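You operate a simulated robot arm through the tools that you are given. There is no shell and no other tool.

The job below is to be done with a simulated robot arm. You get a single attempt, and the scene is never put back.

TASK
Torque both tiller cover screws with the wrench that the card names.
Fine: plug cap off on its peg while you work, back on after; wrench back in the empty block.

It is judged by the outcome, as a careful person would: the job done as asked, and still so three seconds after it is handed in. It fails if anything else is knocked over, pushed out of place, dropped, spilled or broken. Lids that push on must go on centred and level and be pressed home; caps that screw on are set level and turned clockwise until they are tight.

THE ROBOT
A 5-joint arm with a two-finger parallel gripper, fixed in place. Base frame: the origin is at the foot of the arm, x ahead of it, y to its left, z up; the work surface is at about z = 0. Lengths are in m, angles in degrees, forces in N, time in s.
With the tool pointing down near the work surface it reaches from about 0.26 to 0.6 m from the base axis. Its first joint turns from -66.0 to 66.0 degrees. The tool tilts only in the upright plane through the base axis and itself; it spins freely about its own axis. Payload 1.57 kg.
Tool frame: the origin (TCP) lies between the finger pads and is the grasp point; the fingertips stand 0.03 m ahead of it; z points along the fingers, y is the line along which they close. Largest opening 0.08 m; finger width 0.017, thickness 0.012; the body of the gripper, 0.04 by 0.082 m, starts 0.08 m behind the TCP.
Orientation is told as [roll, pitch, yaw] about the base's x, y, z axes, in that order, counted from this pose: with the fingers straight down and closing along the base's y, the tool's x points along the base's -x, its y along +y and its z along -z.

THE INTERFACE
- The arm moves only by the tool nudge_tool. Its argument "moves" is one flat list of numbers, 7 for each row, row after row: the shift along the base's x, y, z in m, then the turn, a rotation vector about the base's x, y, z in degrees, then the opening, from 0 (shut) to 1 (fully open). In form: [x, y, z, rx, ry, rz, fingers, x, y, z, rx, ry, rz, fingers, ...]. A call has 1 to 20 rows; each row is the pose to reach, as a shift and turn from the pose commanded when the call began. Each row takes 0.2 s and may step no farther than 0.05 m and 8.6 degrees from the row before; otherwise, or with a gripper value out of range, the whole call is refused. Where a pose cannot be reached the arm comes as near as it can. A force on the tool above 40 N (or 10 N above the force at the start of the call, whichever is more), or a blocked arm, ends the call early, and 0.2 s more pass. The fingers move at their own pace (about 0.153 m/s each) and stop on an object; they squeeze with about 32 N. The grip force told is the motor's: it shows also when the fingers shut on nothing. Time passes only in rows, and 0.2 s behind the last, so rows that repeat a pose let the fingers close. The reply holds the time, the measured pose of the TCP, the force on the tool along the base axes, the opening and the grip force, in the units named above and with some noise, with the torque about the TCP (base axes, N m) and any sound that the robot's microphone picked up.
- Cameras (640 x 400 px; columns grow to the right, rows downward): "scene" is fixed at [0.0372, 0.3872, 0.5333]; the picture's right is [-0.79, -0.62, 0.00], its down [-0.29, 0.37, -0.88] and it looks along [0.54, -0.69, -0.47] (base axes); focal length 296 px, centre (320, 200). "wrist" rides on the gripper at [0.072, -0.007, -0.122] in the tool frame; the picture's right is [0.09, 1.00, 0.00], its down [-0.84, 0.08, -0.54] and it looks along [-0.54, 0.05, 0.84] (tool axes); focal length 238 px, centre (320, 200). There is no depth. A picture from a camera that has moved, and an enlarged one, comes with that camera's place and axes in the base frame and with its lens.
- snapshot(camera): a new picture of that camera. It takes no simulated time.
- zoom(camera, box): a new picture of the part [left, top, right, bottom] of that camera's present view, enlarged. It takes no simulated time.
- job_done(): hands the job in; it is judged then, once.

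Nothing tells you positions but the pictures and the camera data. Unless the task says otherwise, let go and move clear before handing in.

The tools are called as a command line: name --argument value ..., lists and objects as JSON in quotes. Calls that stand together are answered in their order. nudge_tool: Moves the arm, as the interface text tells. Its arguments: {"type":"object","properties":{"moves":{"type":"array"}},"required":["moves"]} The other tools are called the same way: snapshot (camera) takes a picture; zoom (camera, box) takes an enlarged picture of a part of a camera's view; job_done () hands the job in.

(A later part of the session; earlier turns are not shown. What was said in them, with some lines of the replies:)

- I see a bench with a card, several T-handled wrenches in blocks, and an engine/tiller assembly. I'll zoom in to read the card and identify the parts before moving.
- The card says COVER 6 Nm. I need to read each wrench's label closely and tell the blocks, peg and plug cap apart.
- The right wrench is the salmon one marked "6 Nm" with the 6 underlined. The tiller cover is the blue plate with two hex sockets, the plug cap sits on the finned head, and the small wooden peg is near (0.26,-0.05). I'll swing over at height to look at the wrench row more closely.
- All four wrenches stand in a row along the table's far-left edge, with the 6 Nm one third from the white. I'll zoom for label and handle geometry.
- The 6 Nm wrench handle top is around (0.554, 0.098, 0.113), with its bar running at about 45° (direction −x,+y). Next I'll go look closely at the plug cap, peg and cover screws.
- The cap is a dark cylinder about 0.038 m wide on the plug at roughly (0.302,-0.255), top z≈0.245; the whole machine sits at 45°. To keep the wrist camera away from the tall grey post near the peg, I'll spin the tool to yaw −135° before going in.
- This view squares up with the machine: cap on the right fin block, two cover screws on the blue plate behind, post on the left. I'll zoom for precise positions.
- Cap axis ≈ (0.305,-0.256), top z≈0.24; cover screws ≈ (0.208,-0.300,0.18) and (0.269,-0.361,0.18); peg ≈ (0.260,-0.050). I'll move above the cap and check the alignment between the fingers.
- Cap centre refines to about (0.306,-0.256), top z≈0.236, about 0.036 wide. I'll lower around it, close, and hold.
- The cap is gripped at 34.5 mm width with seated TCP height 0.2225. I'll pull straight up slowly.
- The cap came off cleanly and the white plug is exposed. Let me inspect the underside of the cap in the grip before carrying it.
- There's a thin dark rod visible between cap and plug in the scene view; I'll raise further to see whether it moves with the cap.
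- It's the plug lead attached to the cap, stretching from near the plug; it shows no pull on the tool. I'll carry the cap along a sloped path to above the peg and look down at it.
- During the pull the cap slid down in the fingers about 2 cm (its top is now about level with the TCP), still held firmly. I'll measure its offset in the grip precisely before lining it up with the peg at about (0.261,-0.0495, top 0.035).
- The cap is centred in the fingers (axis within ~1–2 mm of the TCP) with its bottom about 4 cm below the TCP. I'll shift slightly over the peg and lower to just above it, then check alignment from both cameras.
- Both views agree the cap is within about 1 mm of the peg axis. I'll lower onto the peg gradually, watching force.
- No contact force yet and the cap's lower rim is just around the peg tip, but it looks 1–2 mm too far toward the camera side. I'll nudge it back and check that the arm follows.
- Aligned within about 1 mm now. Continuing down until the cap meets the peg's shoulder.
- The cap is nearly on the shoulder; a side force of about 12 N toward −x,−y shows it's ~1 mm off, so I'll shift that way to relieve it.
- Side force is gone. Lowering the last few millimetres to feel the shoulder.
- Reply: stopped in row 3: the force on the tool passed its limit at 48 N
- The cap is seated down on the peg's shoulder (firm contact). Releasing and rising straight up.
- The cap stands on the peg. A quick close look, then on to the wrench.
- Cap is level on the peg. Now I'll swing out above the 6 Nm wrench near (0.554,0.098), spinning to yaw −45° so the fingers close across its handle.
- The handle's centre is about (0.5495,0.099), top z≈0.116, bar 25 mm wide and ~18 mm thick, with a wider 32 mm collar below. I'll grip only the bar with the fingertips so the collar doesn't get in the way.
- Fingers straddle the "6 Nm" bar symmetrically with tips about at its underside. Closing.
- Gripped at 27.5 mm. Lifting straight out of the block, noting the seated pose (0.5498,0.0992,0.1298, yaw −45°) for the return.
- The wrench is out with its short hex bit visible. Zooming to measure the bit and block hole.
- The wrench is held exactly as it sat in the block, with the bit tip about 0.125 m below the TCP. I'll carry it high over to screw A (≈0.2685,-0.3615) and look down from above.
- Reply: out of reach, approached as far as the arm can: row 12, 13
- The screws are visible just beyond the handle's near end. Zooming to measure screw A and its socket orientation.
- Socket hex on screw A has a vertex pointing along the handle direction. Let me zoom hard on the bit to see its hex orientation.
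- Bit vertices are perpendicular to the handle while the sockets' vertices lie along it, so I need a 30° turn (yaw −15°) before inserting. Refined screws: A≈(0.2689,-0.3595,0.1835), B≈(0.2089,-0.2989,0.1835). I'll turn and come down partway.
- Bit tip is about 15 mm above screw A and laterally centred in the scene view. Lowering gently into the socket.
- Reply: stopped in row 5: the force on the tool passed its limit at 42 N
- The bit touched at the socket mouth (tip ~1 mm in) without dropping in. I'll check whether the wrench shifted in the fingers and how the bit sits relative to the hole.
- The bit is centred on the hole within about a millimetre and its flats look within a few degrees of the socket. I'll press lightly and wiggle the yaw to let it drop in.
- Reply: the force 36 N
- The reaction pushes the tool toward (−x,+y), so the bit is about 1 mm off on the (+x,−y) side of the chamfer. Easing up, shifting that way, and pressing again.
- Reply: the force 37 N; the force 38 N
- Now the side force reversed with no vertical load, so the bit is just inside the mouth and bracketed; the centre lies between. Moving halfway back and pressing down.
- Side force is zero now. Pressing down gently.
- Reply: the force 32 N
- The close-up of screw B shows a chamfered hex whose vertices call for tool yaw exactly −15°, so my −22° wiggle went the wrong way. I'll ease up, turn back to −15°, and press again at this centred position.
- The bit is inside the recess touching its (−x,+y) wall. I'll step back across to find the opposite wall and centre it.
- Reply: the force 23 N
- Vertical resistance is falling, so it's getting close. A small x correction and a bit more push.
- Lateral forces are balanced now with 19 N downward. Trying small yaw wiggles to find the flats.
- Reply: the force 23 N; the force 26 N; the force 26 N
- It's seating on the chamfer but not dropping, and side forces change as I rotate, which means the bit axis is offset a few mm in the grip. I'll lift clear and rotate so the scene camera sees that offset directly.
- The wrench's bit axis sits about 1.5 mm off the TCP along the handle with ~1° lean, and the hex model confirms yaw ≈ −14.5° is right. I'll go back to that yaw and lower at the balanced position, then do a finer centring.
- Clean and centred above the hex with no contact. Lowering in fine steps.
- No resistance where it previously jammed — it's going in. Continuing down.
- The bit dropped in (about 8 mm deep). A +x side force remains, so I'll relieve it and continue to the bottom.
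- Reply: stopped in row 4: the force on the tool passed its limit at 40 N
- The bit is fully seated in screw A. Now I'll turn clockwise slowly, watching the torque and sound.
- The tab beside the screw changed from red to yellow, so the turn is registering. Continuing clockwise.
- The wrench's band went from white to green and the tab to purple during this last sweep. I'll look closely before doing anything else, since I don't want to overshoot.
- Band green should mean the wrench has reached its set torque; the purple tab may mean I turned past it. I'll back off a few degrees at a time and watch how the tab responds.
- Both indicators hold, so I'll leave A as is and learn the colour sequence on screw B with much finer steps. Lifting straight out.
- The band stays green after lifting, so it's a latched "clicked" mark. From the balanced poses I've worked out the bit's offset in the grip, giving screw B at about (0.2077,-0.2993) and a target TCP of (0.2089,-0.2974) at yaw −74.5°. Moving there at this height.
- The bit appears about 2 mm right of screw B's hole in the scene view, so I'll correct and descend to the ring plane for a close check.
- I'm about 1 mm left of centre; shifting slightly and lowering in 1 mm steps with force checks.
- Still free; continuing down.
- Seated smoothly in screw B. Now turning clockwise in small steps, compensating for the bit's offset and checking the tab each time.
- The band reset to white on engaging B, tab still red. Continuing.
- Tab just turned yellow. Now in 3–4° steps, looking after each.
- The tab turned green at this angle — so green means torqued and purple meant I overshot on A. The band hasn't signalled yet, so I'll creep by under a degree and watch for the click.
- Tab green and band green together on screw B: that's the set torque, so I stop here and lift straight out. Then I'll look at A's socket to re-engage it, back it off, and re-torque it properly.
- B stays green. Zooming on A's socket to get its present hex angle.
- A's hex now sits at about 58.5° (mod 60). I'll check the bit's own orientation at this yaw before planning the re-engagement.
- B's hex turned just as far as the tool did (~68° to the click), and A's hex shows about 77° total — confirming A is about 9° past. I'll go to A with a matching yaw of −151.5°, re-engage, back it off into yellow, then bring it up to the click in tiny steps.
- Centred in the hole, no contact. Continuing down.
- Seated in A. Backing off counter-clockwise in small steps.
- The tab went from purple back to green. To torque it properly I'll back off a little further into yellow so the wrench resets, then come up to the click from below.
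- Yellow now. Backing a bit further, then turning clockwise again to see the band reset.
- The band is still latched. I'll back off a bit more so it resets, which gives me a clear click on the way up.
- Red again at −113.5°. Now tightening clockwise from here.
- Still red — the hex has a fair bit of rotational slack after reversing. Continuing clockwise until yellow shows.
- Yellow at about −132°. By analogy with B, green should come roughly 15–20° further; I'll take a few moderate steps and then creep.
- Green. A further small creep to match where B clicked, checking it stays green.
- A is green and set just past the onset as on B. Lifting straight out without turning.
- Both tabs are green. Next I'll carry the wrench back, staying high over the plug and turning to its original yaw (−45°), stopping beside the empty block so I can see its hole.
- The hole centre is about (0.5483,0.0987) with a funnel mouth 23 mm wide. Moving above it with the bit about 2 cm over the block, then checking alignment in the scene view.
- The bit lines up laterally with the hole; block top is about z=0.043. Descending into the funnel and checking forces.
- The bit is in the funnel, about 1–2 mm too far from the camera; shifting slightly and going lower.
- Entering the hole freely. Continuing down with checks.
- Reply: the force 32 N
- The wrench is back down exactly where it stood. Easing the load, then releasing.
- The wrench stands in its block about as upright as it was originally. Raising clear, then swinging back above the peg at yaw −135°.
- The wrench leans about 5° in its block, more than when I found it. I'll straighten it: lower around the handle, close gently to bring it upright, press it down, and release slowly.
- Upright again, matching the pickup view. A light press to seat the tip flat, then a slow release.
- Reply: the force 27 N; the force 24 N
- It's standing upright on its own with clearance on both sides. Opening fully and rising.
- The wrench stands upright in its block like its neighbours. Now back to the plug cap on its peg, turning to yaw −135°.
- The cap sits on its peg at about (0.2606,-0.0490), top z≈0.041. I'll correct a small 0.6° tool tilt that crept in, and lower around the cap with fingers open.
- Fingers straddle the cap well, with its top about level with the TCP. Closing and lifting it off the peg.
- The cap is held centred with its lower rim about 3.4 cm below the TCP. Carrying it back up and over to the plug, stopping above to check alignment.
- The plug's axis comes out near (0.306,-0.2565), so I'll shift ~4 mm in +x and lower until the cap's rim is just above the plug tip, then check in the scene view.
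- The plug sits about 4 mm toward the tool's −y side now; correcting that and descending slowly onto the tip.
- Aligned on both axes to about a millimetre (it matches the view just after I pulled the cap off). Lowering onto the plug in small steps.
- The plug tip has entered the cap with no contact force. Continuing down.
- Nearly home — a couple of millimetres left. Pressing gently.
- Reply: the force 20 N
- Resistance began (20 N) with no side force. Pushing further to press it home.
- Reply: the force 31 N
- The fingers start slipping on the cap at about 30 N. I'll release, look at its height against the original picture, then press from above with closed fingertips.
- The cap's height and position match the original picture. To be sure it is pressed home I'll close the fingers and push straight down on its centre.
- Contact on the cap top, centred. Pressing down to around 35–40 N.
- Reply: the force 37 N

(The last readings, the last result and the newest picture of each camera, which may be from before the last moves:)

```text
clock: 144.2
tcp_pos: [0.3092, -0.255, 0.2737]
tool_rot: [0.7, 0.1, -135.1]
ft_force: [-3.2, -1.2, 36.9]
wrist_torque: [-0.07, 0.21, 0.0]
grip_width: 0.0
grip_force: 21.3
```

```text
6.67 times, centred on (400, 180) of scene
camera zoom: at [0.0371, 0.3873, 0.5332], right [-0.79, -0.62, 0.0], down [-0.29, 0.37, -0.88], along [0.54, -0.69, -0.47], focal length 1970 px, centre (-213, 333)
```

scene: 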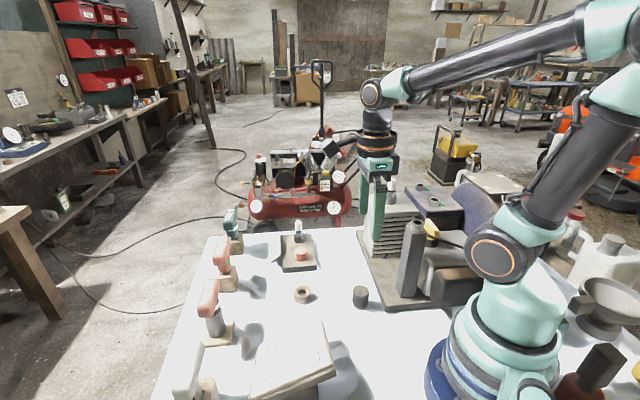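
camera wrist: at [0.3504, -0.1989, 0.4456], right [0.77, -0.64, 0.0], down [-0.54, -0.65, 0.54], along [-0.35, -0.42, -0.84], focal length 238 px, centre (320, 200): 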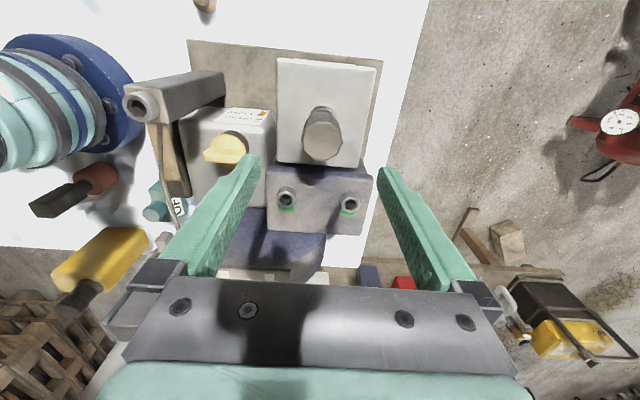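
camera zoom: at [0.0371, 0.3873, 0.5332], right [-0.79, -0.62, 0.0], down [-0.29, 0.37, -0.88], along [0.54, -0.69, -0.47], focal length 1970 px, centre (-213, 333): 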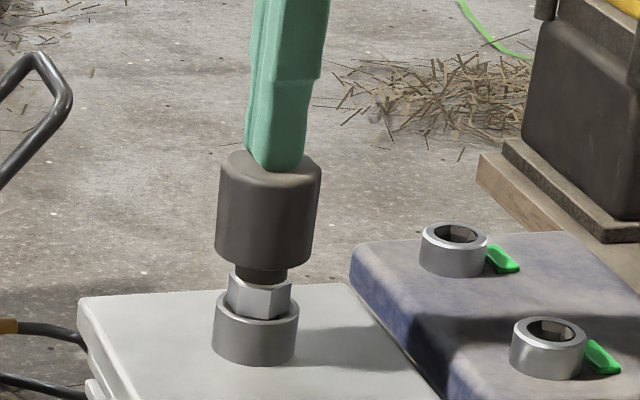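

At 37 N the cap doesn't move any further — it's home. Rising clear and doing a final check.

nudge_tool --moves '[0, 0, 0.004, 0, 0, 0, 0, 0, 0, 0.03, 0, 0, 0, 0, 0, 0, 0.07, 0, 0, 0, 0, 0, 0, 0.1, 0, 0, 0, 0, 0, 0, 0.12, 0, 0, 0, 0.5, 0, 0, 0.12, 0, 0, 0, 0.5]'

zoom --camera "scene" --box '[370, 165, 480, 235]'

zoom --camera "scene" --box '[375, 165, 411, 210]'

snapshot --camera "scene"

snapshot --camera "wrist"

```text
clock: 145.6
tcp_pos: [0.309, -0.253, 0.391]
tool_rot: [0.0, 0.0, -135.0]
ft_force: [-0.4, -0.3, -0.1]
wrist_torque: [-0.01, 0.0, 0.0]
grip_width: 0.0401
grip_force: 0.1
```

```text
5.71 times, centred on (425, 200) of scene
camera zoom: at [0.0372, 0.3872, 0.5333], right [-0.79, -0.62, 0.0], down [-0.29, 0.37, -0.88], along [0.54, -0.69, -0.47], focal length 1688 px, centre (-280, 200)
```

zoom: 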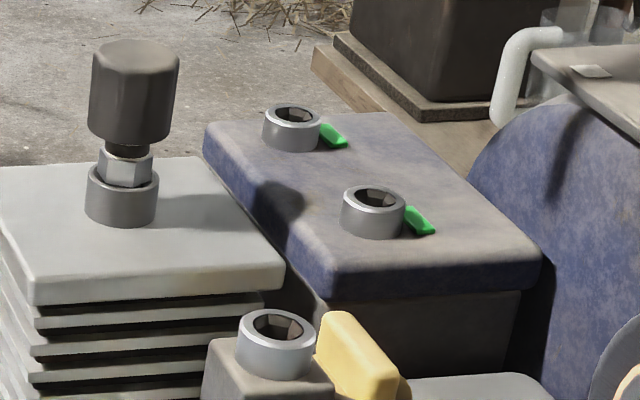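

```text
8.89 times, centred on (393, 188) of scene
camera zoom: at [0.0372, 0.3872, 0.5333], right [-0.79, -0.62, 0.0], down [-0.29, 0.37, -0.88], along [0.54, -0.69, -0.47], focal length 2626 px, centre (-329, 311)
```

zoom: 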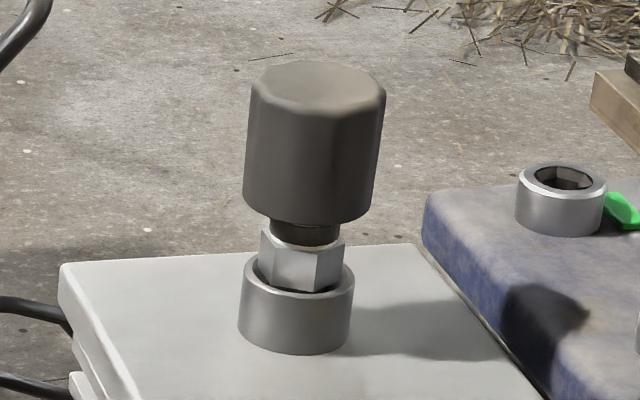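

```text
taken
```

scene: 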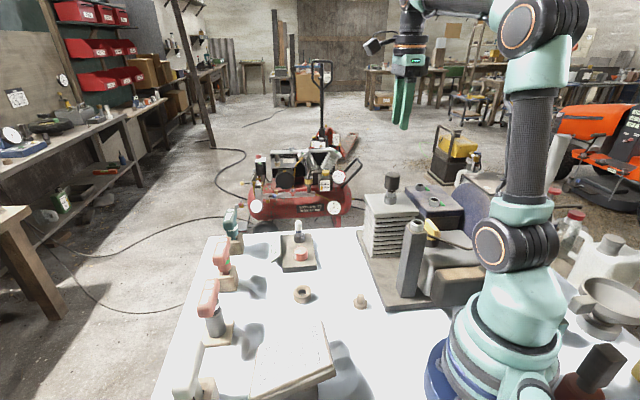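

```text
taken
camera wrist: at [0.3531, -0.1985, 0.5128], right [0.77, -0.64, 0.0], down [-0.54, -0.65, 0.54], along [-0.35, -0.42, -0.84], focal length 238 px, centre (320, 200)
```

wrist: 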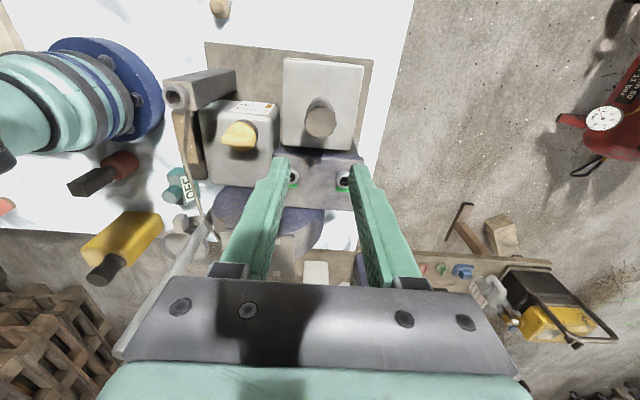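

The cap sits as in the original picture, and both tabs are green. A last look at the wrench row and the rest of the bench.

zoom --camera "scene" --box '[150, 200, 390, 400]'

zoom --camera "scene" --box '[190, 200, 280, 300]'

zoom --camera "wrist" --box '[270, 80, 380, 200]'

```text
2.00 times, centred on (270, 300) of scene
camera zoom: at [0.0372, 0.3872, 0.5333], right [-0.79, -0.62, 0.0], down [-0.29, 0.37, -0.88], along [0.54, -0.69, -0.47], focal length 591 px, centre (420, 0)
```

zoom: 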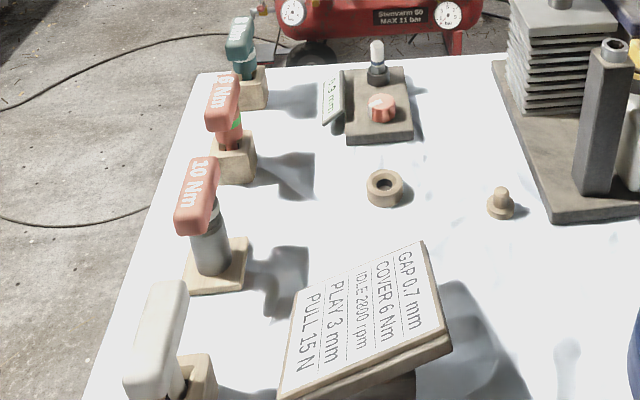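

```text
4.00 times, centred on (235, 250) of scene
camera zoom: at [0.0372, 0.3872, 0.5333], right [-0.79, -0.62, 0.0], down [-0.29, 0.37, -0.88], along [0.54, -0.69, -0.47], focal length 1182 px, centre (660, 0)
```

zoom: 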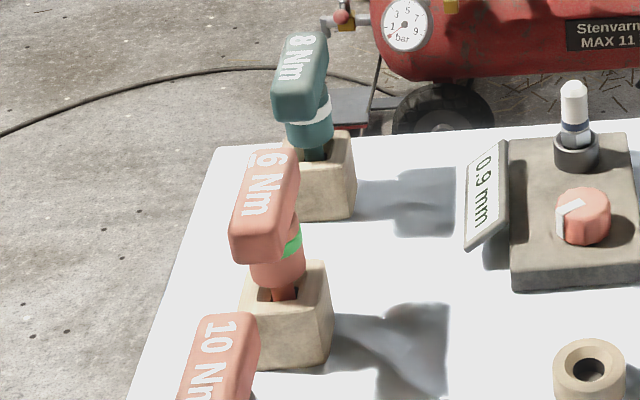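

```text
3.33 times, centred on (325, 140) of wrist
camera zoom: at [0.3531, -0.1985, 0.5128], right [0.77, -0.64, 0.0], down [-0.54, -0.65, 0.54], along [-0.35, -0.42, -0.84], focal length 794 px, centre (303, 400)
```

zoom: 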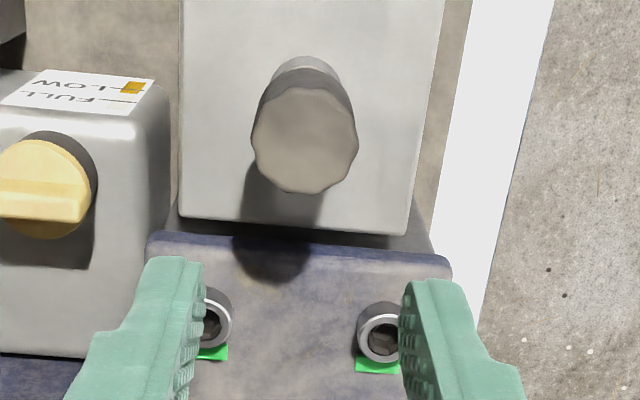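

Everything checks out from here. Both cover screws show green, the plug cap is back on level and pressed home, and the 6 Nm wrench stands in its block. The other objects look undisturbed and the gripper is empty and clear, so I'm handing in.

One thing to know: I turned the first screw (A) past its torque. I backed it off and torqued it again up to green. The wrench's click band was still lit from before, so for that screw I went by the tab colour.

job_done

```text
The job is handed in.
```

I torqued both tiller cover screws with the 6 Nm wrench the card names, and both tabs beside them show green. The job is handed in, and I don't have the verdict.

- **First screw over-torqued, then corrected:** I turned the first screw too far and its tab went purple. I backed it off to red and brought it up again to green. The wrench's click band was still lit from before, so I judged that second tightening by the tab alone.
- **Second screw:** this one went cleanly. The tab turned green, and about a degree later the click band lit, so I stopped there.
- **Plug cap:** it sat on its peg while I worked and is now back on the plug. I pressed down on it at about 37 N and it did not move further. In the pictures its height and tilt match how I found it.
- **Wrench:** it is back in the empty block. It leaned about 5° when I first let go, so I straightened it, and it now stands upright.

Nothing else on the bench looked moved in the last pictures, and the gripper is empty and clear.
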